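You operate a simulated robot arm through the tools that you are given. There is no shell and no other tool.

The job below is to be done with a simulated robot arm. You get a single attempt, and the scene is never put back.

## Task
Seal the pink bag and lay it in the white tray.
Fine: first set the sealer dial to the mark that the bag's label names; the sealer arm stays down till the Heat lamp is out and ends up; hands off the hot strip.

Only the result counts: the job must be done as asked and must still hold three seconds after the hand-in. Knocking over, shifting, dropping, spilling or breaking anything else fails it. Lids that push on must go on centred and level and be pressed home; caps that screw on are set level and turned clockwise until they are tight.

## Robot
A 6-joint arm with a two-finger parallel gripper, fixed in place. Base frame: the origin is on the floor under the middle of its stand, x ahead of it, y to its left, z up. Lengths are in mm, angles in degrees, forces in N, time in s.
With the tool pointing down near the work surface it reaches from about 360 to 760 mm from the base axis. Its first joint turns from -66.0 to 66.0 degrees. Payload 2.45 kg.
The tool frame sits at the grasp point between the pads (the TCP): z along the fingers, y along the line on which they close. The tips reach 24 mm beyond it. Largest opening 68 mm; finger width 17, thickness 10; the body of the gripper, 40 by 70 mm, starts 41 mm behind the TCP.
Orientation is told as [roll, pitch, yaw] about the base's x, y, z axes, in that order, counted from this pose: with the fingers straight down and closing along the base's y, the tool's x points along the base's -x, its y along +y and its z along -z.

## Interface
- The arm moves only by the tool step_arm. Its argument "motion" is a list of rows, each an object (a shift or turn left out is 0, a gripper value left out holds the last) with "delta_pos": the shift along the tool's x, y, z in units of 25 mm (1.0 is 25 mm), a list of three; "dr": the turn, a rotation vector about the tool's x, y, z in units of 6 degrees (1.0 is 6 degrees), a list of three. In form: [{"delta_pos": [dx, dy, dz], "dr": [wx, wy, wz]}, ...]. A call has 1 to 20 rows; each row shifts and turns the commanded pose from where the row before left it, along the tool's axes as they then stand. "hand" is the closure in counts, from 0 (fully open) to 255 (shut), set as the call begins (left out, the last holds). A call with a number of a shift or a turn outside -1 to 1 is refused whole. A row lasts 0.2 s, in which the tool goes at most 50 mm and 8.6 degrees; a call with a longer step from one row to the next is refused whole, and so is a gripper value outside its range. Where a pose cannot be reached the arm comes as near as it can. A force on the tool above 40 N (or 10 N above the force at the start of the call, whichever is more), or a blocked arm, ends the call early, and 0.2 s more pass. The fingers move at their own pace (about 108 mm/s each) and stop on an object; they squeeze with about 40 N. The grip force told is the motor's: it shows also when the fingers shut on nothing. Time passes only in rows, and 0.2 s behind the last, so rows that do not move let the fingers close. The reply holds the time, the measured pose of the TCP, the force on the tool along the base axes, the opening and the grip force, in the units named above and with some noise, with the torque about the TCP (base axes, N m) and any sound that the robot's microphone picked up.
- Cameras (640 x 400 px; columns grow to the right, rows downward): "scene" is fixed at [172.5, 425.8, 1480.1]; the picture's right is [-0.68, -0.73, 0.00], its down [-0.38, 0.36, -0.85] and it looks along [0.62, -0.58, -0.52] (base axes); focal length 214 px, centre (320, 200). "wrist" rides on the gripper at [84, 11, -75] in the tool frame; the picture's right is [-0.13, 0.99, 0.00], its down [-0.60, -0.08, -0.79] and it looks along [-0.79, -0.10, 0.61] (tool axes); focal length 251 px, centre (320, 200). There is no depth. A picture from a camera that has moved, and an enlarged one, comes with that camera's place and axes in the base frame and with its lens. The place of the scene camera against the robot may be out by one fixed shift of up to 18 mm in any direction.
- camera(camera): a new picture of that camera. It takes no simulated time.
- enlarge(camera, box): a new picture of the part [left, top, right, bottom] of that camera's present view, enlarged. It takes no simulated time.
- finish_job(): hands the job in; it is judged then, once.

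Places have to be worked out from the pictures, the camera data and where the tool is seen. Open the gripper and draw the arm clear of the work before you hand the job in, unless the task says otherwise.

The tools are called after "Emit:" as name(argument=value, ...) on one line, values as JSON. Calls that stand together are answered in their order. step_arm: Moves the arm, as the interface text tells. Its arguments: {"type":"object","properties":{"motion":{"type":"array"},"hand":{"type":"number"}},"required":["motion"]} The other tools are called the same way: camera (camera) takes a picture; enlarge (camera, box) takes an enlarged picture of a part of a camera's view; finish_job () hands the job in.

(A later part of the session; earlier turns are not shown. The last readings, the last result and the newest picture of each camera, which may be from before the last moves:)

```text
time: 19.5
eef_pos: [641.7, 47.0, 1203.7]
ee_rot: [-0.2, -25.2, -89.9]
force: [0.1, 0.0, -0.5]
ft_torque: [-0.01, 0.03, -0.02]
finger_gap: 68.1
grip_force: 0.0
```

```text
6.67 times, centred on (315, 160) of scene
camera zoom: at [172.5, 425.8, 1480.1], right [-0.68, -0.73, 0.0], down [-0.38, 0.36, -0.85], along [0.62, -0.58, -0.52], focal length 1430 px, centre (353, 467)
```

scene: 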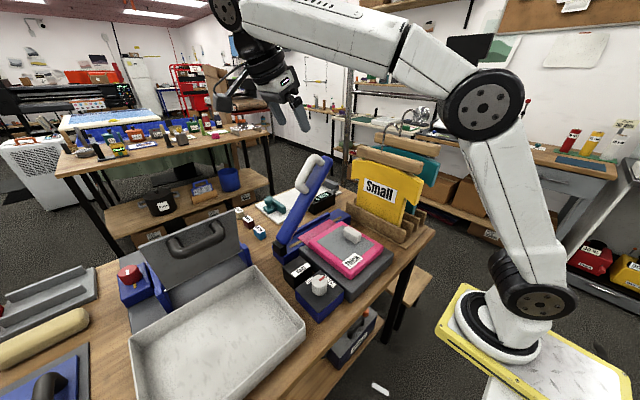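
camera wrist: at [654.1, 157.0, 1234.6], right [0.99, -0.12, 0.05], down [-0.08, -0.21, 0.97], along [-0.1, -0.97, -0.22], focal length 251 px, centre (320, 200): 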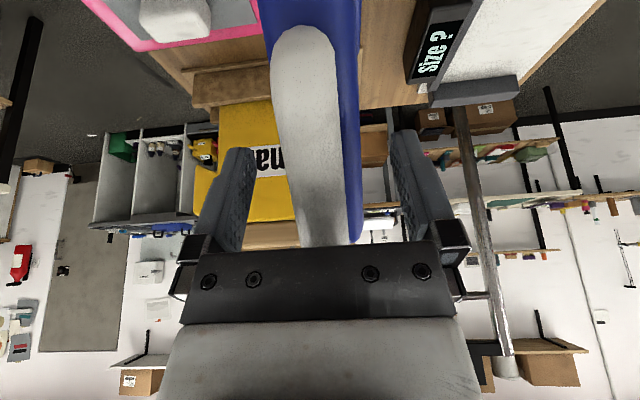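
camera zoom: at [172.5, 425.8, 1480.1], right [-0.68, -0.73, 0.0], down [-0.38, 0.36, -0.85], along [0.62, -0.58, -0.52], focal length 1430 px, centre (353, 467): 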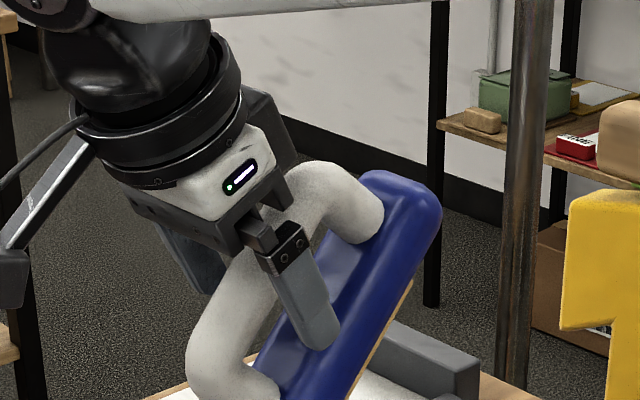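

The tips should be about 16 mm past the tube axis and still short of the bar's top face. I'll close on the handle.

Emit:
step_arm(motion=[{"delta_pos": [0, 0, 0]}, {"delta_pos": [0, 0, 0]}], hand=255)

Emit:
camera(camera="wrist")

Emit:
enlarge(camera="scene", box=[275, 130, 355, 190])

```text
time: 20.1
eef_pos: [641.5, 47.7, 1203.5]
ee_rot: [-0.4, -25.2, -89.9]
force: [-18.7, -1.6, -0.7]
ft_torque: [0.15, 0.29, -0.25]
finger_gap: 26.0
grip_force: 41.1
```

```text
taken
camera wrist: at [652.7, 157.0, 1234.5], right [0.99, -0.12, 0.05], down [-0.07, -0.21, 0.98], along [-0.11, -0.97, -0.22], focal length 251 px, centre (320, 200)
```

wrist: 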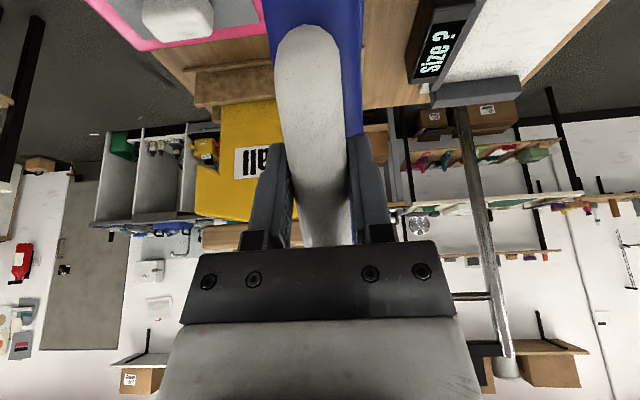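

```text
6.67 times, centred on (315, 160) of scene
camera zoom: at [171.8, 425.8, 1480.2], right [-0.68, -0.73, 0.0], down [-0.38, 0.36, -0.85], along [0.62, -0.58, -0.52], focal length 1430 px, centre (353, 467)
```

zoom: 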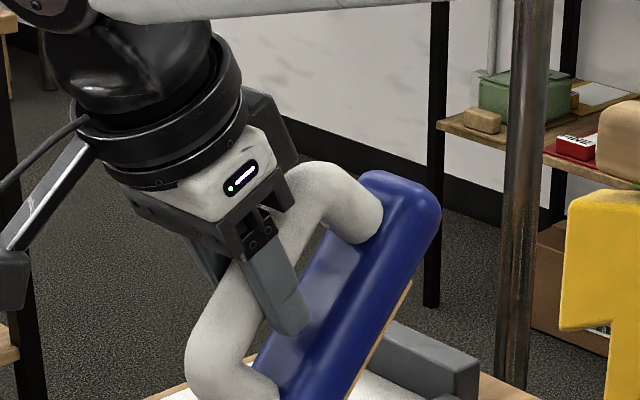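

The grip is firm on the 26 mm tube with about 19 N sideways, so I'll ease that. Then I'll take a small test step along the estimated arc (hinge near y=168, z=968) to feel the hinge.

Emit:
step_arm(motion=[{"delta_pos": [0, -0.08, 0]}, {"delta_pos": [-0.277, 0, 0.369], "dr": [0, 0.2, 0]}, {"delta_pos": [-0.264, 0, 0.38], "dr": [0, 0.2, 0]}])

```text
time: 20.9
eef_pos: [640.9, 28.3, 1192.4]
ee_rot: [0.1, -22.7, -89.9]
force: [-0.1, 6.1, 2.9]
ft_torque: [1.25, 0.03, -0.07]
finger_gap: 25.7
grip_force: 40.9
```

The bar moves freely and the force is small, along the tangent. I'll continue down the arc in several steps.

Emit:
step_arm(motion=[{"delta_pos": [-0.255, 0, 0.385], "dr": [0, 0.25, 0]}, {"delta_pos": [-0.255, 0, 0.385], "dr": [0, 0.25, 0]}, {"delta_pos": [-0.25, 0, 0.39], "dr": [0, 0.25, 0]}, {"delta_pos": [-0.245, 0, 0.395], "dr": [0, 0.25, 0]}])

```text
time: 21.9
eef_pos: [641.9, -9.3, 1165.1]
ee_rot: [0.0, -16.8, -90.0]
force: [9.2, 3.2, 4.9]
ft_torque: [1.15, -0.1, -0.06]
finger_gap: 25.7
grip_force: 41.5
```

The arc model fits well: at (−9, 1165) I predicted (−9.4, 1164.3). I'll continue to about 38° and then recheck the forces.

Emit:
step_arm(motion=[{"delta_pos": [-0.23, 0.02, 0.4], "dr": [0, 0.25, 0]}, {"delta_pos": [-0.221, 0, 0.404], "dr": [0, 0.25, 0]}, {"delta_pos": [-0.217, 0, 0.408], "dr": [0, 0.25, 0]}, {"delta_pos": [-0.209, 0, 0.414], "dr": [0, 0.25, 0]}])

Emit:
enlarge(camera="scene", box=[230, 120, 420, 280])

```text
time: 22.9
eef_pos: [641.8, -42.0, 1131.2]
ee_rot: [-0.1, -10.7, -90.0]
force: [7.1, 1.7, 5.6]
ft_torque: [1.13, 0.0, -0.13]
finger_gap: 25.4
grip_force: 41.0
```

```text
2.50 times, centred on (325, 200) of scene
camera zoom: at [172.7, 425.8, 1480.1], right [-0.68, -0.73, 0.0], down [-0.38, 0.36, -0.85], along [0.62, -0.58, -0.52], focal length 536 px, centre (308, 200)
```

zoom: 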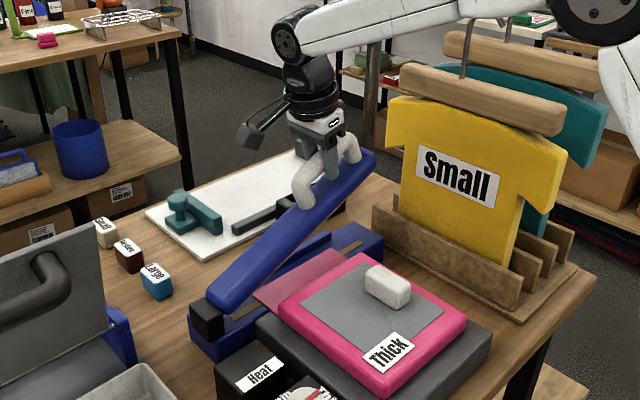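

That's moving smoothly with low force. I'll continue to about 28° and look at the clearance to the shirt stand.

Emit:
step_arm(motion=[{"delta_pos": [-0.202, 0.02, 0.413], "dr": [0, 0.25, 0]}, {"delta_pos": [-0.195, 0, 0.421], "dr": [0, 0.25, 0]}, {"delta_pos": [-0.185, 0, 0.421], "dr": [0, 0.25, 0]}, {"delta_pos": [-0.178, 0, 0.426], "dr": [0, 0.25, 0]}])

Emit:
enlarge(camera="scene", box=[230, 120, 420, 280])

Emit:
camera(camera="scene")

Emit:
camera(camera="wrist")

```text
time: 23.9
eef_pos: [640.9, -65.1, 1091.6]
ee_rot: [-0.2, -4.8, -90.0]
force: [0.3, -0.1, 5.4]
ft_torque: [1.07, 0.06, 0.01]
finger_gap: 25.3
grip_force: 41.2
```

```text
2.50 times, centred on (325, 200) of scene
camera zoom: at [172.4, 425.8, 1480.2], right [-0.68, -0.73, 0.0], down [-0.38, 0.36, -0.85], along [0.62, -0.58, -0.52], focal length 536 px, centre (308, 200)
```

zoom: 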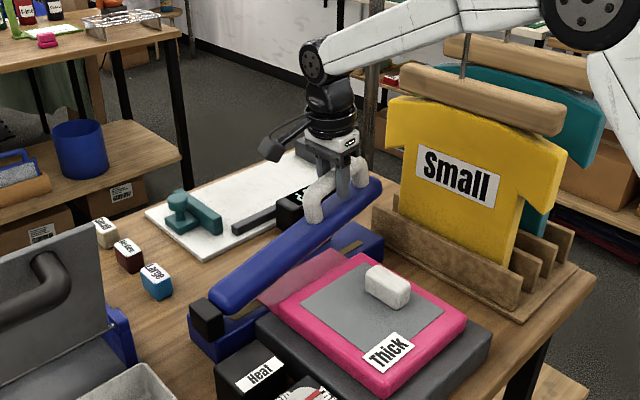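

```text
taken
```

scene: 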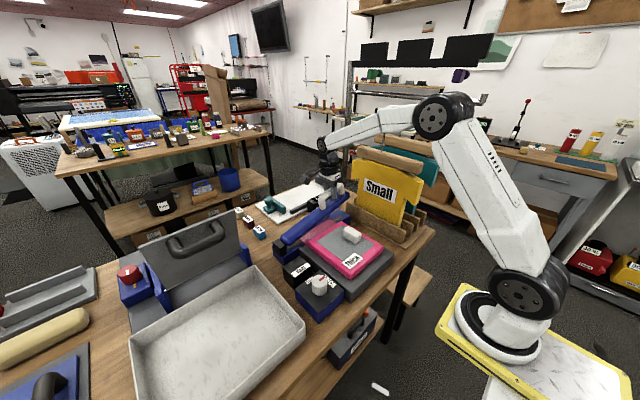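

```text
taken
camera wrist: at [652.5, 25.3, 1159.2], right [0.99, -0.13, 0.01], down [-0.08, -0.54, 0.84], along [-0.1, -0.83, -0.54], focal length 251 px, centre (320, 200)
```

wrist: 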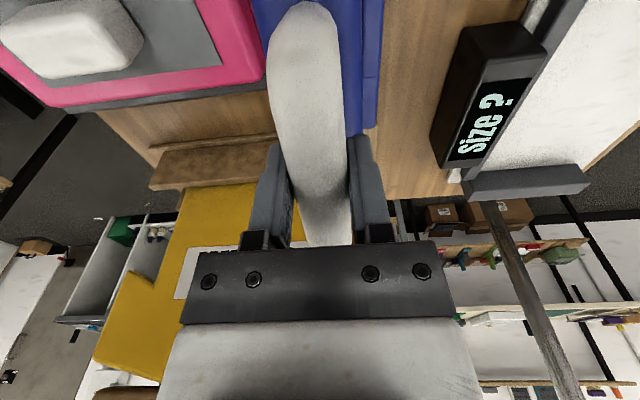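

The bar is about 18° from closed and the forearm is well clear of the shirts. I'll take four more steps down the arc and then slow for contact.

Emit:
step_arm(motion=[{"delta_pos": [-0.173, 0, 0.428], "dr": [0, 0.2, 0]}, {"delta_pos": [-0.165, 0, 0.431], "dr": [0, 0.2, 0]}, {"delta_pos": [-0.15, 0, 0.439], "dr": [0, 0.2, 0]}, {"delta_pos": [-0.143, 0, 0.439], "dr": [0, 0.2, 0]}])

Emit:
enlarge(camera="scene", box=[230, 140, 420, 300])

```text
time: 24.9
eef_pos: [641.5, -83.7, 1050.0]
ee_rot: [-0.3, 0.0, -89.9]
force: [-0.4, 0.1, 5.6]
ft_torque: [0.96, -0.01, -0.07]
finger_gap: 25.8
grip_force: 41.0
```

```text
2.50 times, centred on (325, 220) of scene
camera zoom: at [172.4, 425.8, 1480.2], right [-0.68, -0.73, 0.0], down [-0.38, 0.36, -0.85], along [0.62, -0.58, -0.52], focal length 536 px, centre (308, 150)
```

zoom: 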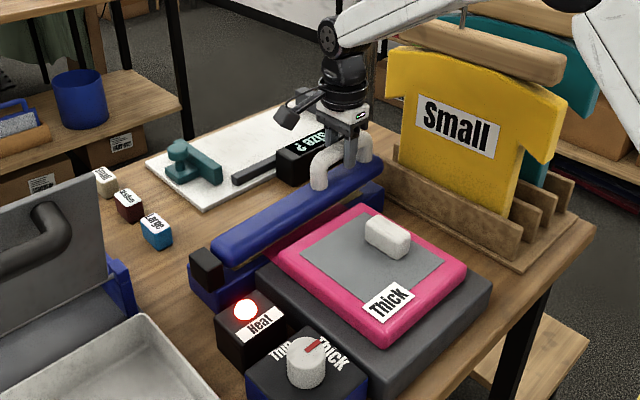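

The Heat lamp has lit, so the bar is nearly closed. I'll continue gently until it bears on the strip and then hold.

Emit:
step_arm(motion=[{"delta_pos": [-0.07, 0, 0.22], "dr": [0, 0.05, 0]}, {"delta_pos": [-0.065, 0, 0.22], "dr": [0, 0.05, 0]}, {"delta_pos": [-0.06, 0, 0.22]}])

Emit:
enlarge(camera="scene", box=[230, 160, 390, 280])

```text
time: 25.7
eef_pos: [641.1, -87.6, 1036.4]
ee_rot: [0.0, 0.6, -89.9]
force: [-16.0, 9.0, 33.0]
ft_torque: [0.0, 0.1, -0.09]
finger_gap: 25.2
grip_force: 40.4
```

```text
3.33 times, centred on (310, 220) of scene
camera zoom: at [171.3, 426.2, 1480.2], right [-0.68, -0.73, 0.0], down [-0.38, 0.36, -0.85], along [0.62, -0.58, -0.52], focal length 715 px, centre (353, 133)
```

zoom: 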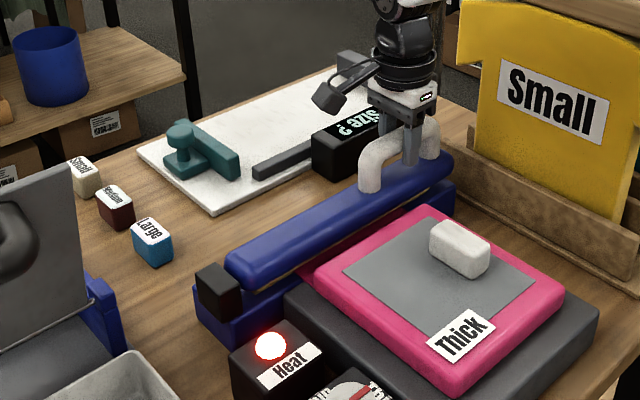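

The bar is down, with 33 N of contact at z≈1036 and the lamp on. I'll ease the push slightly and hold while watching the lamp.

Emit:
step_arm(motion=[{"delta_pos": [0, -0.03, -0.03]}, {"delta_pos": [0, 0, 0]}, {"delta_pos": [0, 0, 0]}, {"delta_pos": [0, 0, 0]}, {"delta_pos": [0, 0, 0]}])

Emit:
enlarge(camera="scene", box=[230, 160, 390, 280])

```text
time: 26.9
eef_pos: [640.0, -86.8, 1036.4]
ee_rot: [0.2, 0.6, -90.0]
force: [-1.0, 14.1, 28.2]
ft_torque: [-0.09, -0.05, -0.03]
finger_gap: 25.5
grip_force: 41.4
```

```text
3.33 times, centred on (310, 220) of scene
camera zoom: at [171.9, 426.3, 1480.1], right [-0.68, -0.73, 0.0], down [-0.38, 0.36, -0.85], along [0.62, -0.58, -0.52], focal length 715 px, centre (353, 133)
```

zoom: 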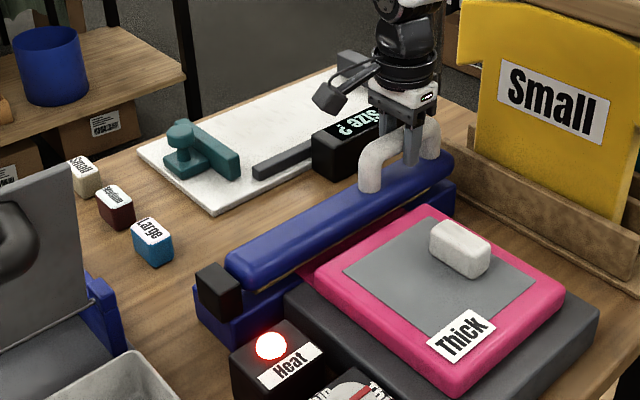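

The lamp is still lit with the bar held down at about 28 N, so I'll keep holding.

Emit:
step_arm(motion=[{"delta_pos": [0, 0, 0]}, {"delta_pos": [0, 0, 0]}, {"delta_pos": [0, 0, 0]}, {"delta_pos": [0, 0, 0]}, {"delta_pos": [0, 0, 0]}])

Emit:
enlarge(camera="scene", box=[230, 160, 390, 280])

```text
time: 28.1
eef_pos: [640.7, -87.2, 1035.6]
ee_rot: [0.2, 0.6, -90.0]
force: [0.5, 17.6, 27.1]
ft_torque: [0.05, -0.01, -0.02]
finger_gap: 25.6
grip_force: 40.7
```

```text
3.33 times, centred on (310, 220) of scene
camera zoom: at [172.0, 426.4, 1480.0], right [-0.68, -0.73, 0.0], down [-0.38, 0.36, -0.85], along [0.62, -0.58, -0.52], focal length 715 px, centre (353, 133)
```

zoom: 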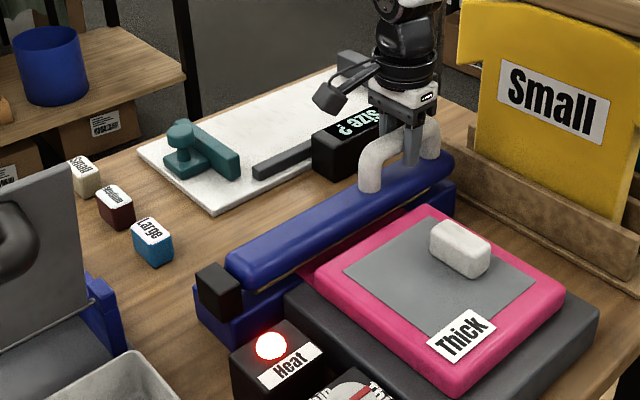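

The lamp is still lit after about 3 s, so I'll continue to hold.

Emit:
step_arm(motion=[{"delta_pos": [0, 0, 0]}, {"delta_pos": [0, 0, 0]}, {"delta_pos": [0, 0, 0]}, {"delta_pos": [0, 0, 0]}, {"delta_pos": [0, 0, 0]}, {"delta_pos": [0, 0, 0]}, {"delta_pos": [0, 0, 0]}])

Emit:
enlarge(camera="scene", box=[230, 160, 390, 280])

```text
time: 29.7
eef_pos: [642.0, -87.3, 1036.6]
ee_rot: [0.2, 0.6, -90.0]
force: [3.1, 18.4, 26.6]
ft_torque: [-0.09, 0.02, 0.0]
finger_gap: 25.8
grip_force: 40.2
```

```text
3.33 times, centred on (310, 220) of scene
camera zoom: at [172.0, 426.5, 1480.0], right [-0.68, -0.73, 0.0], down [-0.38, 0.36, -0.85], along [0.62, -0.58, -0.52], focal length 715 px, centre (353, 133)
```

zoom: 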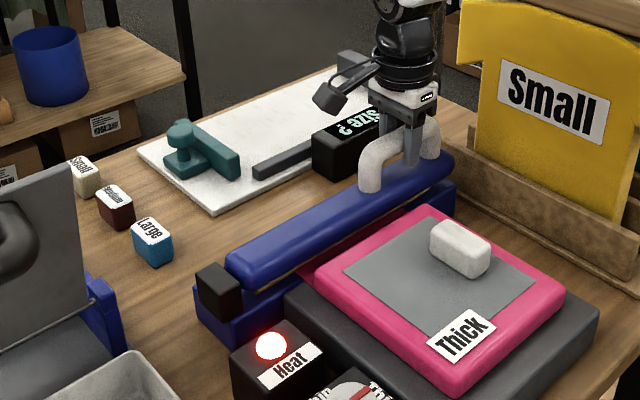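

Still lit at about 5 s. The forces are steady, so I'll hold longer.

Emit:
step_arm(motion=[{"delta_pos": [0, 0, 0]}, {"delta_pos": [0, 0, 0]}, {"delta_pos": [0, 0, 0]}, {"delta_pos": [0, 0, 0]}, {"delta_pos": [0, 0, 0]}, {"delta_pos": [0, 0, 0]}, {"delta_pos": [0, 0, 0]}, {"delta_pos": [0, 0, 0]}, {"delta_pos": [0, 0, 0]}, {"delta_pos": [0, 0, 0]}])

Emit:
enlarge(camera="scene", box=[230, 160, 390, 280])

```text
time: 31.9
eef_pos: [640.2, -88.3, 1034.8]
ee_rot: [0.1, 0.6, -90.0]
force: [4.0, 17.9, 26.5]
ft_torque: [0.0, 0.0, -0.02]
finger_gap: 25.2
grip_force: 40.7
```

```text
3.33 times, centred on (310, 220) of scene
camera zoom: at [172.1, 426.4, 1480.0], right [-0.68, -0.73, 0.0], down [-0.38, 0.36, -0.85], along [0.62, -0.58, -0.52], focal length 715 px, centre (353, 133)
```

zoom: 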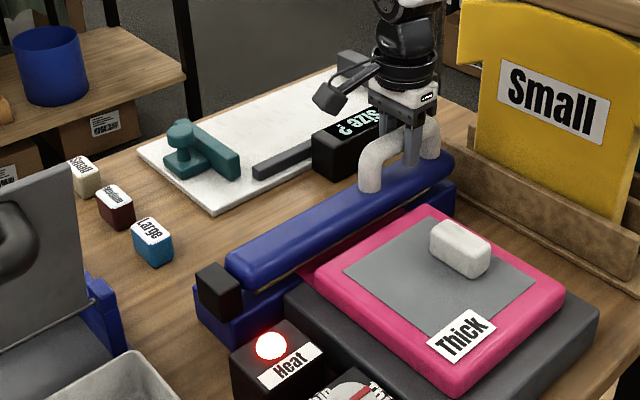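

The lamp is still on at about 7 s. I'll keep holding and look for the lamp going out or a sound.

Emit:
step_arm(motion=[{"delta_pos": [0, 0, 0]}, {"delta_pos": [0, 0, 0]}, {"delta_pos": [0, 0, 0]}, {"delta_pos": [0, 0, 0]}, {"delta_pos": [0, 0, 0]}, {"delta_pos": [0, 0, 0]}, {"delta_pos": [0, 0, 0]}, {"delta_pos": [0, 0, 0]}, {"delta_pos": [0, 0, 0]}, {"delta_pos": [0, 0, 0]}])

Emit:
enlarge(camera="scene", box=[230, 160, 390, 280])

```text
time: 34.1
eef_pos: [640.7, -87.3, 1037.0]
ee_rot: [0.1, 0.6, -90.0]
force: [3.4, 15.5, 25.4]
ft_torque: [0.04, -0.01, -0.02]
finger_gap: 25.5
grip_force: 41.1
```

```text
3.33 times, centred on (310, 220) of scene
camera zoom: at [172.1, 426.4, 1480.0], right [-0.68, -0.73, 0.0], down [-0.38, 0.36, -0.85], along [0.62, -0.58, -0.52], focal length 715 px, centre (353, 133)
```

zoom: 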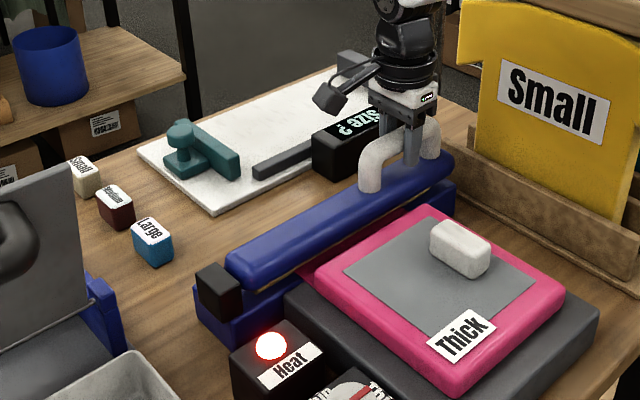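

Still lit at about 9 s. I'll hold for another longer stretch.

Emit:
step_arm(motion=[{"delta_pos": [0, 0, 0]}, {"delta_pos": [0, 0, 0]}, {"delta_pos": [0, 0, 0]}, {"delta_pos": [0, 0, 0]}, {"delta_pos": [0, 0, 0]}, {"delta_pos": [0, 0, 0]}, {"delta_pos": [0, 0, 0]}, {"delta_pos": [0, 0, 0]}, {"delta_pos": [0, 0, 0]}, {"delta_pos": [0, 0, 0]}, {"delta_pos": [0, 0, 0]}, {"delta_pos": [0, 0, 0]}, {"delta_pos": [0, 0, 0]}, {"delta_pos": [0, 0, 0]}, {"delta_pos": [0, 0, 0]}])

Emit:
enlarge(camera="scene", box=[230, 160, 390, 280])

```text
time: 37.3
eef_pos: [641.0, -87.4, 1037.0]
ee_rot: [0.1, 0.7, -90.0]
force: [3.5, 15.1, 23.5]
ft_torque: [-0.06, -0.04, -0.02]
finger_gap: 25.3
grip_force: 40.3
```

```text
3.33 times, centred on (310, 220) of scene
camera zoom: at [172.1, 426.3, 1480.0], right [-0.68, -0.73, 0.0], down [-0.38, 0.36, -0.85], along [0.62, -0.58, -0.52], focal length 715 px, centre (353, 133)
```

zoom: 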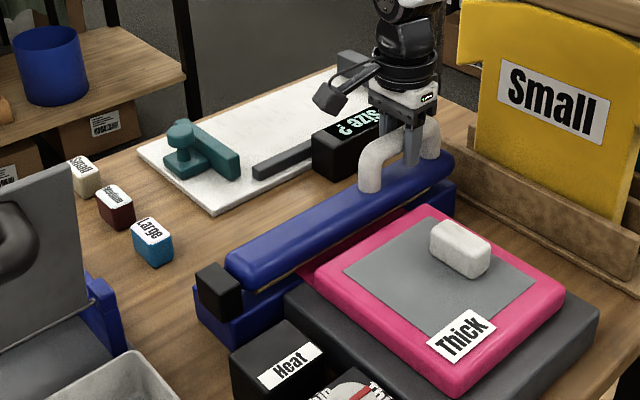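

The lamp has gone out, some time between t=34 and 37 s, with the bar held down throughout. Now I'll raise the bar back along the same arc, starting with the first few steps.

Emit:
step_arm(motion=[{"delta_pos": [0.216, 0, -0.562], "dr": [0, -0.217, 0]}, {"delta_pos": [0.143, 0, -0.438], "dr": [0, -0.217, 0]}, {"delta_pos": [0.149, 0, -0.437], "dr": [0, -0.217, 0]}, {"delta_pos": [0.164, 0, -0.43], "dr": [0, -0.217, 0]}, {"delta_pos": [0.17, 0, -0.431], "dr": [0, -0.217, 0]}])

Emit:
enlarge(camera="scene", box=[230, 140, 390, 280])

```text
time: 38.5
eef_pos: [641.8, -65.8, 1092.0]
ee_rot: [-0.2, -6.0, -89.9]
force: [10.9, -9.0, -4.6]
ft_torque: [-1.13, -0.05, -0.01]
finger_gap: 25.5
grip_force: 41.5
```

```text
2.86 times, centred on (310, 210) of scene
camera zoom: at [173.0, 425.5, 1480.2], right [-0.68, -0.73, 0.0], down [-0.38, 0.36, -0.85], along [0.62, -0.58, -0.53], focal length 613 px, centre (349, 171)
```

zoom: 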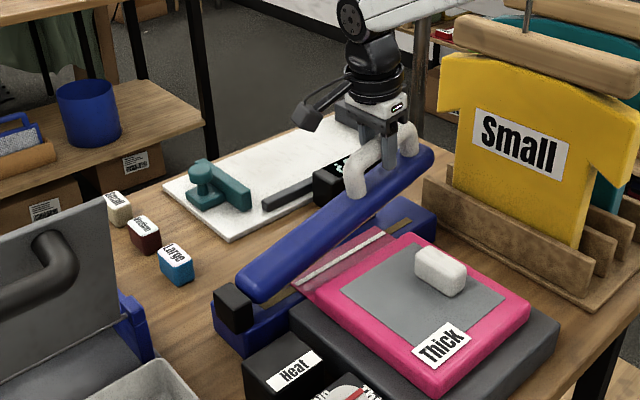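

A white seal line now shows across the flap, so the seal took. I'll continue raising the bar.

Emit:
step_arm(motion=[{"delta_pos": [0.175, 0.02, -0.425], "dr": [0, -0.217, 0]}, {"delta_pos": [0.184, 0.02, -0.422], "dr": [0, -0.217, 0]}, {"delta_pos": [0.196, 0, -0.418], "dr": [0, -0.217, 0]}, {"delta_pos": [0.209, 0, -0.413], "dr": [0, -0.217, 0]}, {"delta_pos": [0.214, 0, -0.409], "dr": [0, -0.217, 0]}, {"delta_pos": [0.222, 0, -0.405], "dr": [0, -0.217, 0]}])

```text
time: 39.9
eef_pos: [640.1, -25.7, 1147.4]
ee_rot: [-0.3, -13.5, -89.9]
force: [-4.4, -3.6, -8.9]
ft_torque: [-1.13, -0.03, -0.03]
finger_gap: 25.5
grip_force: 41.3
```

It's tracking well at (−25.7, 1147). I'll continue up to the original angle.

Emit:
step_arm(motion=[{"delta_pos": [0.232, 0, -0.398], "dr": [0, -0.217, 0]}, {"delta_pos": [0.238, 0, -0.395], "dr": [0, -0.217, 0]}, {"delta_pos": [0.249, 0, -0.389], "dr": [0, -0.217, 0]}, {"delta_pos": [0.256, 0, -0.383], "dr": [0, -0.217, 0]}, {"delta_pos": [0.263, 0, -0.382], "dr": [0, -0.217, 0]}, {"delta_pos": [0.272, 0, -0.373], "dr": [0, -0.217, 0]}])

Emit:
enlarge(camera="scene", box=[230, 120, 410, 280])

```text
time: 41.3
eef_pos: [640.3, 27.8, 1192.4]
ee_rot: [-0.3, -21.5, -89.7]
force: [-9.3, 0.4, -14.6]
ft_torque: [-1.01, -0.16, -0.08]
finger_gap: 25.7
grip_force: 42.0
```

```text
2.50 times, centred on (320, 200) of scene
camera zoom: at [172.5, 425.9, 1480.1], right [-0.68, -0.73, 0.0], down [-0.38, 0.36, -0.85], along [0.62, -0.58, -0.52], focal length 536 px, centre (320, 200)
```

zoom: 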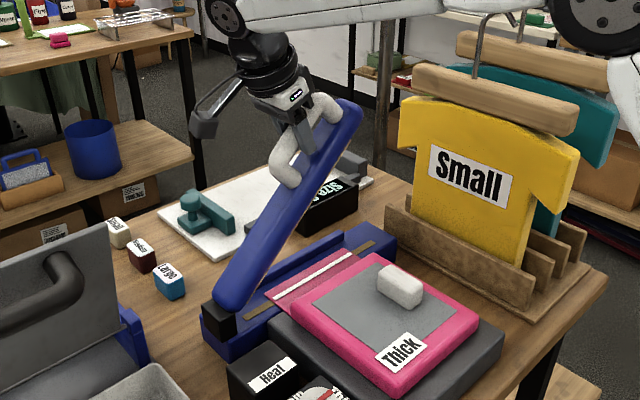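

The bar is nearly back to its starting angle. Two more steps will bring it fully up.

Emit:
step_arm(motion=[{"delta_pos": [0.295, 0.02, -0.331], "dr": [0, -0.217, 0]}, {"delta_pos": [0.291, 0, -0.33], "dr": [0, -0.217, 0]}])

Emit:
enlarge(camera="scene", box=[230, 120, 410, 280])

Emit:
camera(camera="wrist")

```text
time: 41.9
eef_pos: [642.0, 46.0, 1202.3]
ee_rot: [-0.4, -24.2, -90.0]
force: [-21.9, -5.4, -8.2]
ft_torque: [-1.22, 0.1, -0.04]
finger_gap: 25.7
grip_force: 41.0
```

```text
2.50 times, centred on (320, 200) of scene
camera zoom: at [171.9, 425.7, 1480.3], right [-0.68, -0.73, 0.0], down [-0.38, 0.36, -0.85], along [0.62, -0.58, -0.52], focal length 536 px, centre (320, 200)
```

zoom: 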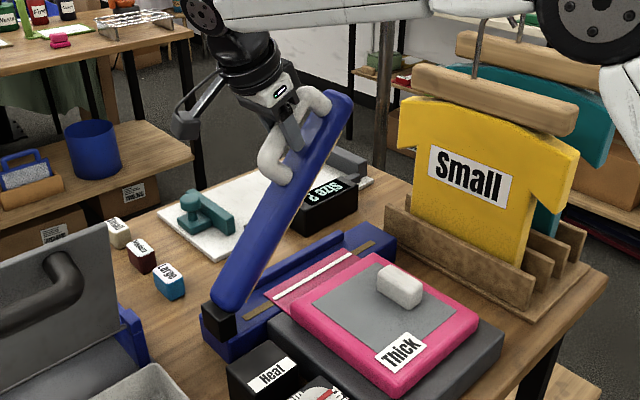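

```text
taken
camera wrist: at [652.6, 154.7, 1235.4], right [0.99, -0.12, 0.05], down [-0.07, -0.23, 0.97], along [-0.11, -0.97, -0.23], focal length 251 px, centre (320, 200)
```

wrist: 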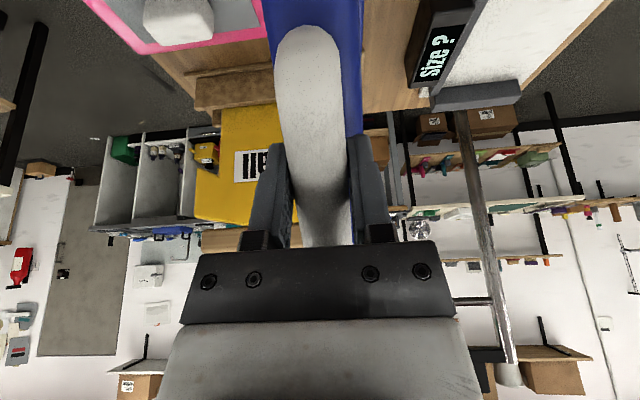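

The bar is back at its starting angle. I'll ease off the side load and open the fingers slightly to see whether the bar stays up.

Emit:
step_arm(motion=[{"delta_pos": [0, -0.08, 0]}, {"delta_pos": [0, 0, 0.04]}])

Emit:
step_arm(motion=[{"delta_pos": [0, 0, 0]}, {"delta_pos": [0, 0, 0]}], hand=110)

Emit:
enlarge(camera="scene", box=[230, 120, 410, 280])

Emit:
camera(camera="wrist")

```text
time: 42.5
eef_pos: [640.9, 46.4, 1202.7]
ee_rot: [0.2, -24.0, -89.9]
force: [-2.1, -2.5, 2.9]
ft_torque: [-0.68, 0.26, 0.07]
finger_gap: 25.7
grip_force: 41.2
```

```text
time: 43.1
eef_pos: [640.4, 46.2, 1200.8]
ee_rot: [-0.1, -24.0, -89.8]
force: [0.3, 0.6, 0.4]
ft_torque: [-0.01, -0.02, 0.0]
finger_gap: 38.6
grip_force: 0.0
```

```text
2.50 times, centred on (320, 200) of scene
camera zoom: at [172.5, 425.8, 1480.1], right [-0.68, -0.73, 0.0], down [-0.38, 0.36, -0.85], along [0.62, -0.58, -0.52], focal length 536 px, centre (320, 200)
```

zoom: 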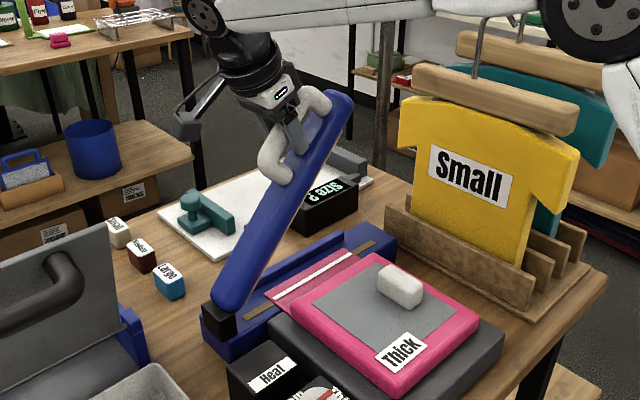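

```text
taken
camera wrist: at [651.7, 155.0, 1234.2], right [0.99, -0.12, 0.05], down [-0.08, -0.23, 0.97], along [-0.1, -0.97, -0.24], focal length 251 px, centre (320, 200)
```

wrist: 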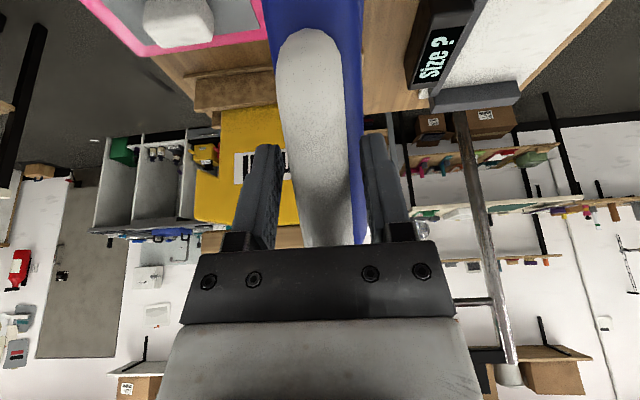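

The bar stays up on its own. I'll open fully and back out along the approach line.

Emit:
step_arm(motion=[{"delta_pos": [0, 0, 0]}, {"delta_pos": [0, 0, -0.8]}, {"delta_pos": [0, 0, -1]}, {"delta_pos": [0, 0, -1]}, {"delta_pos": [0, 0, -1]}], hand=0)

Emit:
camera(camera="scene")

```text
time: 44.3
eef_pos: [640.3, 86.6, 1288.1]
ee_rot: [0.0, -24.2, -89.9]
force: [-0.7, 0.4, 0.1]
ft_torque: [-0.02, 0.01, 0.01]
finger_gap: 67.9
grip_force: 0.0
```

```text
taken
```

scene: 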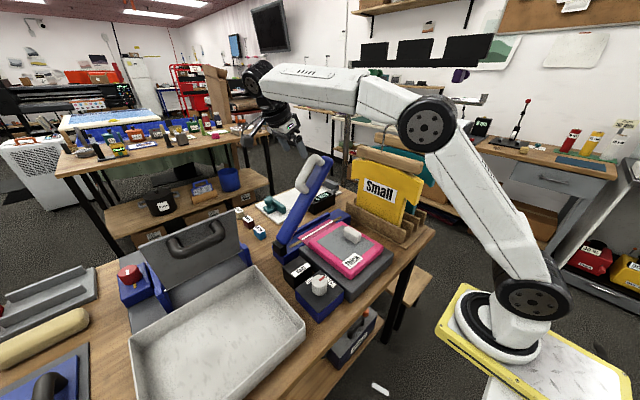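

The bar stays up, and the hand is clear of the handle. From my views the bag body spans about x 413–592, y −72–85, with the flap to x≈653 and the white grip block near (501, −25, 995). I'll move back from the bar, level the hand and turn it to yaw 0.

Emit:
step_arm(motion=[{"delta_pos": [0, -1, 0]}, {"delta_pos": [0, -1, 0]}, {"delta_pos": [0, -1, 0]}, {"delta_pos": [0, -1, 0], "dr": [0, 0.807, 0]}, {"delta_pos": [0, -1, 0], "dr": [0, 0.807, 0]}, {"delta_pos": [0, -1, 0], "dr": [0, 0.807, 0]}, {"delta_pos": [0, -1, 0], "dr": [0, 0.807, 0]}, {"delta_pos": [0, -1, 0], "dr": [0, 0.807, 0]}])

Emit:
step_arm(motion=[{"dr": [0, 0, -1]}, {"dr": [0, 0, -1]}, {"dr": [0, 0, -1]}, {"dr": [0, 0, -1]}, {"dr": [0, 0, -1]}, {"dr": [0, 0, -1]}, {"dr": [0, 0, -1]}, {"dr": [0, 0, -1]}, {"dr": [0, 0, -1]}, {"dr": [0, 0, -1]}, {"dr": [0, 0, -1]}, {"dr": [0, 0, -1]}, {"dr": [0, 0, -1]}, {"dr": [0, 0, -1]}, {"dr": [0, 0, -1]}])

```text
time: 46.1
eef_pos: [441.1, 85.6, 1289.3]
ee_rot: [-0.1, 0.2, -90.1]
force: [-0.8, -0.1, -0.4]
ft_torque: [0.03, -0.04, -0.02]
finger_gap: 68.0
grip_force: 0.1
```

```text
time: 49.3
eef_pos: [440.8, 85.0, 1287.7]
ee_rot: [0.1, 0.2, 0.1]
force: [0.0, 0.4, -1.0]
ft_torque: [0.0, -0.05, -0.03]
finger_gap: 67.9
grip_force: 0.0
```

The hand is level at yaw 0. I'll move down towards a viewing spot behind and above the white block on the bag.

Emit:
step_arm(motion=[{"delta_pos": [0, -0.8, 0.9]}, {"delta_pos": [0, -0.9, 0.9]}, {"delta_pos": [0, -0.9, 0.9]}, {"delta_pos": [0, -0.9, 0.9]}, {"delta_pos": [0, -0.9, 0.9]}, {"delta_pos": [0, 0, 0.9]}, {"delta_pos": [0, 0, 0.9]}])

Emit:
camera(camera="wrist")

Emit:
enlarge(camera="wrist", box=[240, 60, 400, 160])

Emit:
camera(camera="scene")

```text
time: 50.9
eef_pos: [441.0, -24.8, 1130.0]
ee_rot: [0.2, 0.1, 0.0]
force: [-0.5, -0.4, 0.4]
ft_torque: [0.0, -0.01, -0.03]
finger_gap: 68.1
grip_force: 0.1
```

```text
taken
camera wrist: at [356.3, -13.1, 1204.4], right [0.13, 0.99, 0.0], down [0.61, -0.08, 0.79], along [0.79, -0.1, -0.61], focal length 251 px, centre (320, 200)
```

wrist: 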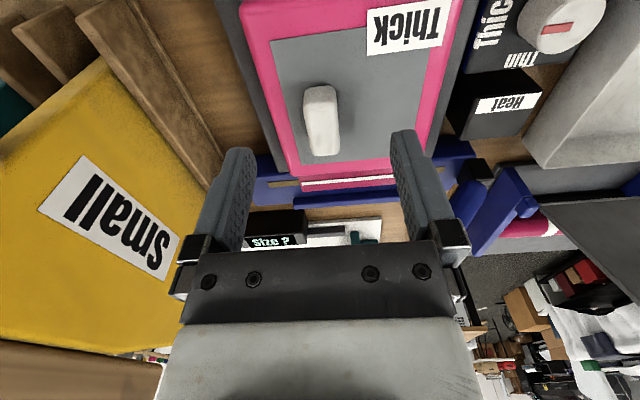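

```text
4.00 times, centred on (320, 110) of wrist
camera zoom: at [356.3, -13.1, 1204.4], right [0.13, 0.99, 0.0], down [0.61, -0.08, 0.79], along [0.79, -0.1, -0.61], focal length 1006 px, centre (320, 560)
```

zoom: 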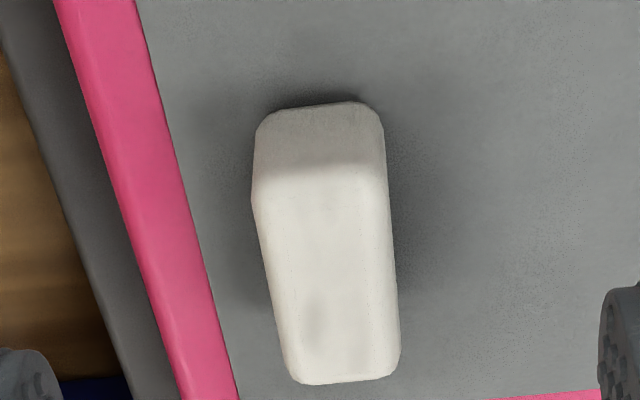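

```text
taken
```

scene: 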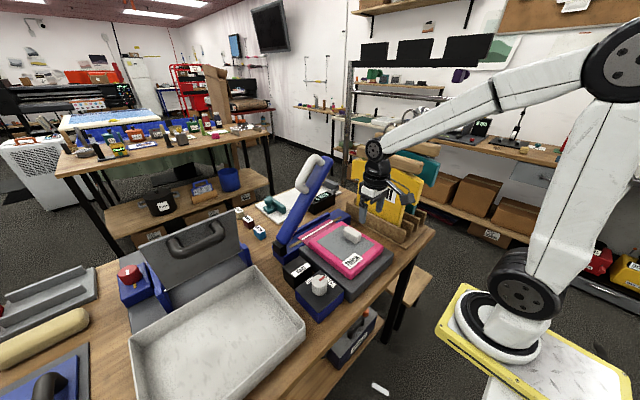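

The white block is about 58 × 29 mm and long along x, centred near (506, −29), with its top around z≈1003. I'll hover above it and check alignment.

Emit:
step_arm(motion=[{"delta_pos": [-0.65, -0.03, 0.8]}, {"delta_pos": [-0.65, -0.03, 0.8]}, {"delta_pos": [-0.65, -0.03, 0.8]}, {"delta_pos": [-0.65, -0.03, 0.8]}])

Emit:
camera(camera="wrist")

Emit:
enlarge(camera="wrist", box=[230, 50, 422, 190])

Emit:
enlarge(camera="scene", box=[290, 180, 420, 280])

```text
time: 51.9
eef_pos: [505.3, -27.6, 1049.7]
ee_rot: [0.2, 0.1, 0.0]
force: [0.6, 0.0, -0.2]
ft_torque: [0.0, -0.01, -0.01]
finger_gap: 68.0
grip_force: 0.0
```

```text
taken
camera wrist: at [421.5, -15.4, 1124.3], right [0.13, 0.99, 0.0], down [0.61, -0.08, 0.79], along [0.79, -0.1, -0.61], focal length 251 px, centre (320, 200)
```

wrist: 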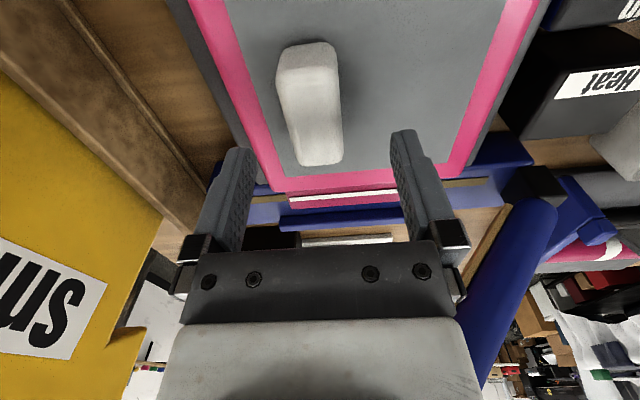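

```text
2.86 times, centred on (326, 120) of wrist
camera zoom: at [421.5, -15.4, 1124.3], right [0.13, 0.99, 0.0], down [0.61, -0.08, 0.79], along [0.79, -0.1, -0.61], focal length 718 px, centre (303, 429)
```

zoom: 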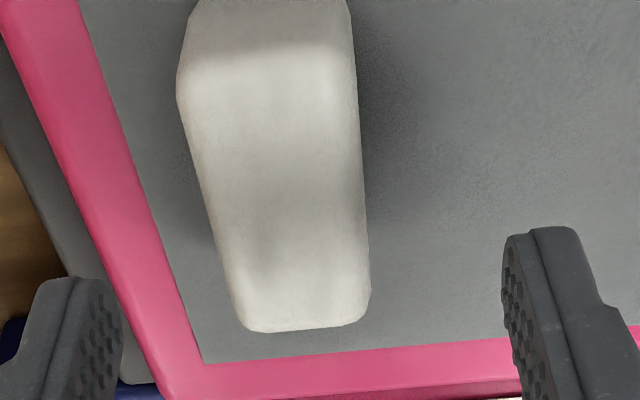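

```text
4.00 times, centred on (355, 230) of scene
camera zoom: at [172.5, 425.8, 1480.1], right [-0.68, -0.73, 0.0], down [-0.38, 0.36, -0.85], along [0.62, -0.58, -0.52], focal length 858 px, centre (180, 80)
```

zoom: 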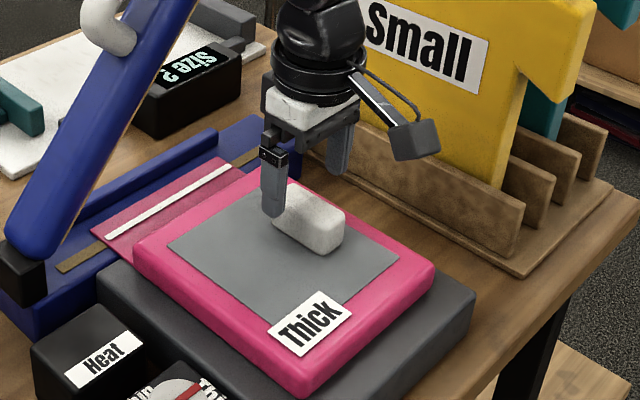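

The block centre is about 2 mm to −y of the hand. I'll correct that, descend to TCP z≈1010, and check the tip clearance to the bag.

Emit:
step_arm(motion=[{"delta_pos": [0, -0.07, 0.4]}, {"delta_pos": [0, 0, 0.4]}, {"delta_pos": [0, 0, 0.4]}, {"delta_pos": [0, 0, 0.38]}])

Emit:
camera(camera="wrist")

Emit:
enlarge(camera="scene", box=[310, 190, 400, 270])

```text
time: 52.9
eef_pos: [504.0, -28.6, 1009.5]
ee_rot: [0.1, 0.2, 0.0]
force: [0.0, -0.8, 1.0]
ft_torque: [0.03, 0.02, -0.03]
finger_gap: 68.1
grip_force: 0.2
```

```text
taken
camera wrist: at [420.5, -17.4, 1084.1], right [0.13, 0.99, 0.0], down [0.61, -0.08, 0.79], along [0.79, -0.1, -0.61], focal length 251 px, centre (320, 200)
```

wrist: 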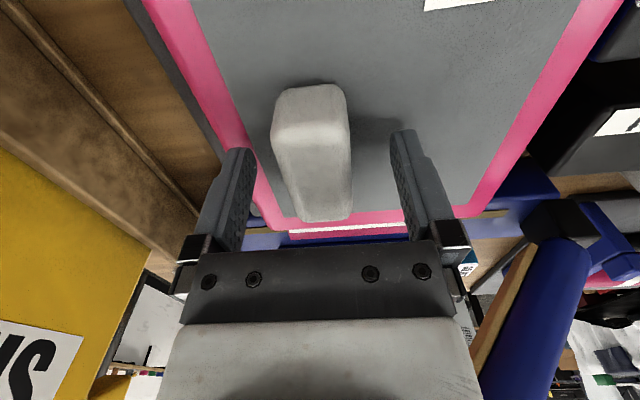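

```text
5.00 times, centred on (355, 230) of scene
camera zoom: at [172.5, 425.8, 1480.1], right [-0.68, -0.73, 0.0], down [-0.38, 0.36, -0.85], along [0.62, -0.58, -0.52], focal length 1072 px, centre (145, 50)
```

zoom: 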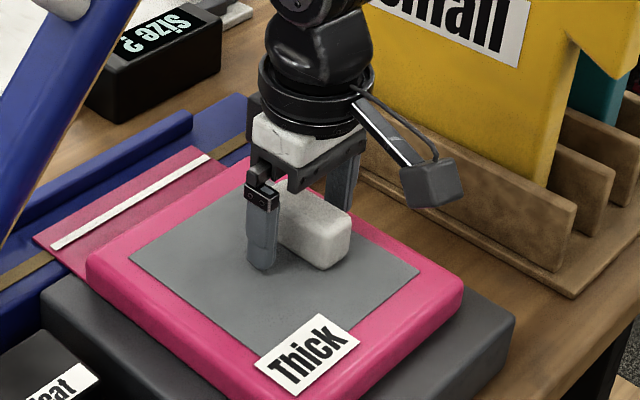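

The tips are beside the block with a few millimetres to spare above the bag. I'll shift 2 mm to −y, lower 4 mm, and close.

Emit:
step_arm(motion=[{"delta_pos": [0, -0.08, 0.08]}, {"delta_pos": [0, 0, 0.08]}, {"delta_pos": [0, 0, 0]}])

Emit:
step_arm(motion=[{"delta_pos": [0, 0, 0]}, {"delta_pos": [0, 0, 0]}, {"delta_pos": [0, 0, 0]}], hand=255)

Emit:
camera(camera="wrist")

Emit:
enlarge(camera="scene", box=[310, 190, 400, 270])

```text
time: 53.7
eef_pos: [504.2, -30.6, 1005.9]
ee_rot: [0.1, 0.2, 0.0]
force: [0.0, -0.2, -0.9]
ft_torque: [0.02, -0.01, -0.01]
finger_gap: 67.7
grip_force: 0.0
```

```text
time: 54.5
eef_pos: [504.1, -31.6, 1005.6]
ee_rot: [0.1, 0.2, -0.1]
force: [0.0, -0.2, 0.1]
ft_torque: [-0.15, -0.15, 0.06]
finger_gap: 29.6
grip_force: 40.0
```

```text
taken
camera wrist: at [420.7, -19.3, 1080.4], right [0.13, 0.99, 0.0], down [0.61, -0.08, 0.79], along [0.79, -0.1, -0.61], focal length 251 px, centre (320, 200)
```

wrist: 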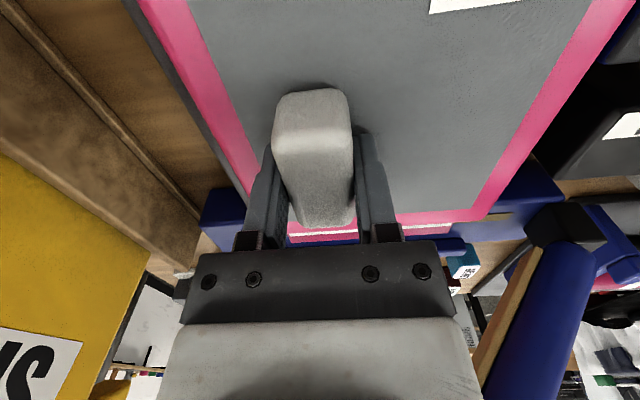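

```text
5.00 times, centred on (355, 230) of scene
camera zoom: at [172.5, 425.8, 1480.1], right [-0.68, -0.73, 0.0], down [-0.38, 0.36, -0.85], along [0.62, -0.58, -0.52], focal length 1072 px, centre (145, 50)
```

zoom: 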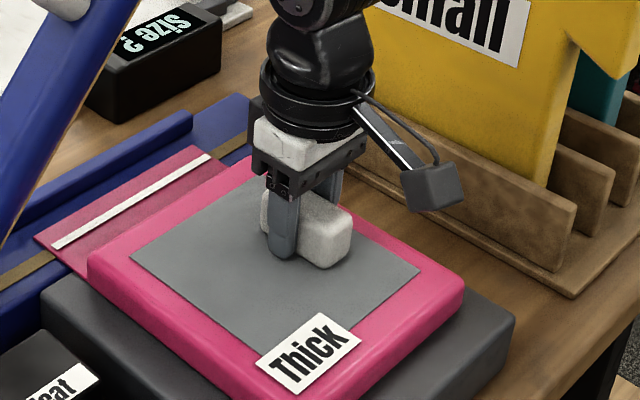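

The block is gripped at 29.6 mm with no side force. I'll lift 10 mm slowly to feel the weight and watch for tilting.

Emit:
step_arm(motion=[{"delta_pos": [0, 0, -0.2]}, {"delta_pos": [0, 0, -0.2]}, {"delta_pos": [0, 0, 0]}])

Emit:
enlarge(camera="scene", box=[280, 190, 410, 280])

Emit:
camera(camera="wrist")

```text
time: 55.3
eef_pos: [505.5, -30.3, 1016.7]
ee_rot: [0.0, 0.1, 0.0]
force: [0.4, 0.5, 0.2]
ft_torque: [-0.02, -0.02, 0.01]
finger_gap: 29.8
grip_force: 0.2
```

```text
4.44 times, centred on (345, 235) of scene
camera zoom: at [172.5, 425.8, 1480.1], right [-0.68, -0.73, 0.0], down [-0.38, 0.36, -0.85], along [0.62, -0.58, -0.52], focal length 953 px, centre (209, 44)
```

zoom: 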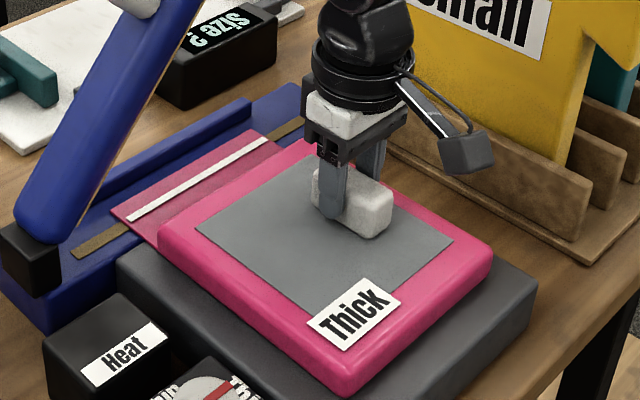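

```text
taken
camera wrist: at [420.9, -19.3, 1090.8], right [0.13, 0.99, 0.0], down [0.61, -0.08, 0.79], along [0.79, -0.1, -0.61], focal length 251 px, centre (320, 200)
```

wrist: 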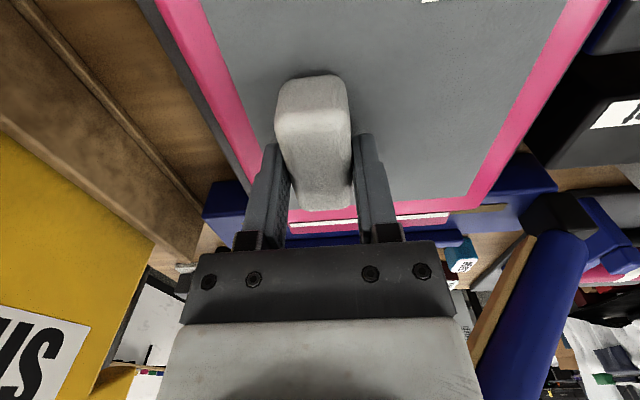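

The grip force reads 0.2 N, and the block sits lower in the hand than before: the bag didn't lift and the fingers aren't squeezing. I'll stay put and command closure again to see how the gripper responds.

Emit:
step_arm(motion=[{"delta_pos": [0, 0, 0]}, {"delta_pos": [0, 0, 0]}], hand=255)

Emit:
enlarge(camera="wrist", box=[230, 60, 422, 250])

```text
time: 55.9
eef_pos: [504.7, -30.8, 1016.4]
ee_rot: [0.1, 0.1, 0.0]
force: [1.4, 0.0, 4.1]
ft_torque: [-0.4, 0.54, 0.05]
finger_gap: 29.5
grip_force: 39.7
```

```text
2.11 times, centred on (326, 155) of wrist
camera zoom: at [421.0, -19.3, 1090.8], right [0.13, 0.99, 0.0], down [0.61, -0.08, 0.79], along [0.79, -0.1, -0.61], focal length 529 px, centre (307, 295)
```

zoom: 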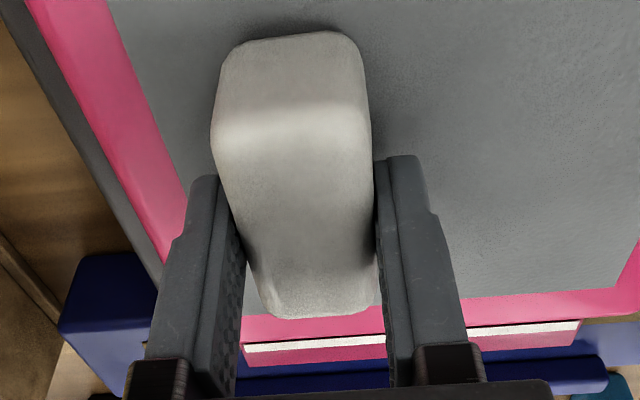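

Re-commanding restored the 40 N grip, so the motor had let go during the lift and the bag never rose. I'll open, go back down 10.5 mm for a full-depth grip, and close again.

Emit:
step_arm(motion=[{"delta_pos": [0, 0, 0]}, {"delta_pos": [0, 0, 0]}, {"delta_pos": [0, 0, 0.2]}, {"delta_pos": [0, 0, 0.22]}, {"delta_pos": [0, 0, 0]}], hand=60)

Emit:
step_arm(motion=[{"delta_pos": [0, 0, 0]}, {"delta_pos": [0, 0, 0]}, {"delta_pos": [0, 0, 0]}], hand=255)

Emit:
camera(camera="wrist")

```text
time: 57.1
eef_pos: [504.9, -31.1, 1005.0]
ee_rot: [0.2, 0.3, 0.0]
force: [-1.0, 0.4, 0.1]
ft_torque: [0.02, 0.0, 0.01]
finger_gap: 51.9
grip_force: 0.1
```

```text
time: 57.9
eef_pos: [504.2, -30.4, 1005.2]
ee_rot: [0.0, 0.2, 0.0]
force: [-0.4, 0.6, -0.5]
ft_torque: [-0.08, -0.03, 0.02]
finger_gap: 29.7
grip_force: 40.1
```

```text
taken
camera wrist: at [420.7, -19.0, 1080.0], right [0.13, 0.99, 0.0], down [0.61, -0.08, 0.79], along [0.78, -0.1, -0.61], focal length 251 px, centre (320, 200)
```

wrist: 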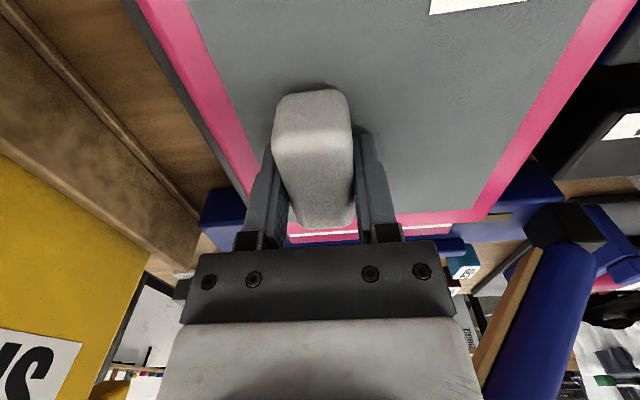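

I have a full-depth grip again at 40 N. I'll lift 5 mm with the closure commanded explicitly and check that the grip force holds.

Emit:
step_arm(motion=[{"delta_pos": [0, 0, -0.1]}, {"delta_pos": [0, 0, -0.1]}, {"delta_pos": [0, 0, 0]}], hand=255)

Emit:
camera(camera="wrist")

```text
time: 58.7
eef_pos: [504.8, -30.7, 1010.5]
ee_rot: [0.1, 0.1, 0.0]
force: [1.0, 0.2, -3.0]
ft_torque: [-0.04, 0.04, -0.01]
finger_gap: 29.5
grip_force: 39.6
```

```text
taken
camera wrist: at [420.9, -19.3, 1085.3], right [0.13, 0.99, 0.0], down [0.61, -0.08, 0.79], along [0.79, -0.1, -0.61], focal length 251 px, centre (320, 200)
```

wrist: 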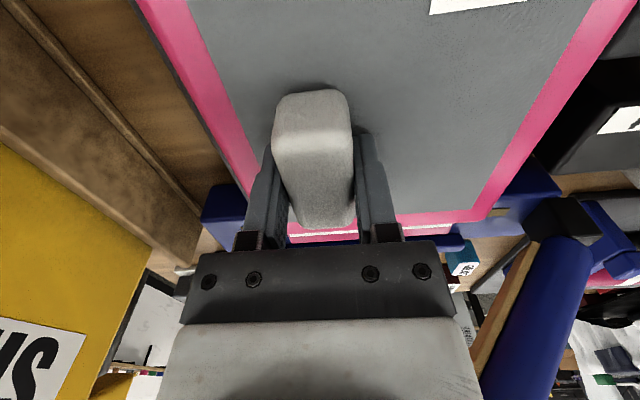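

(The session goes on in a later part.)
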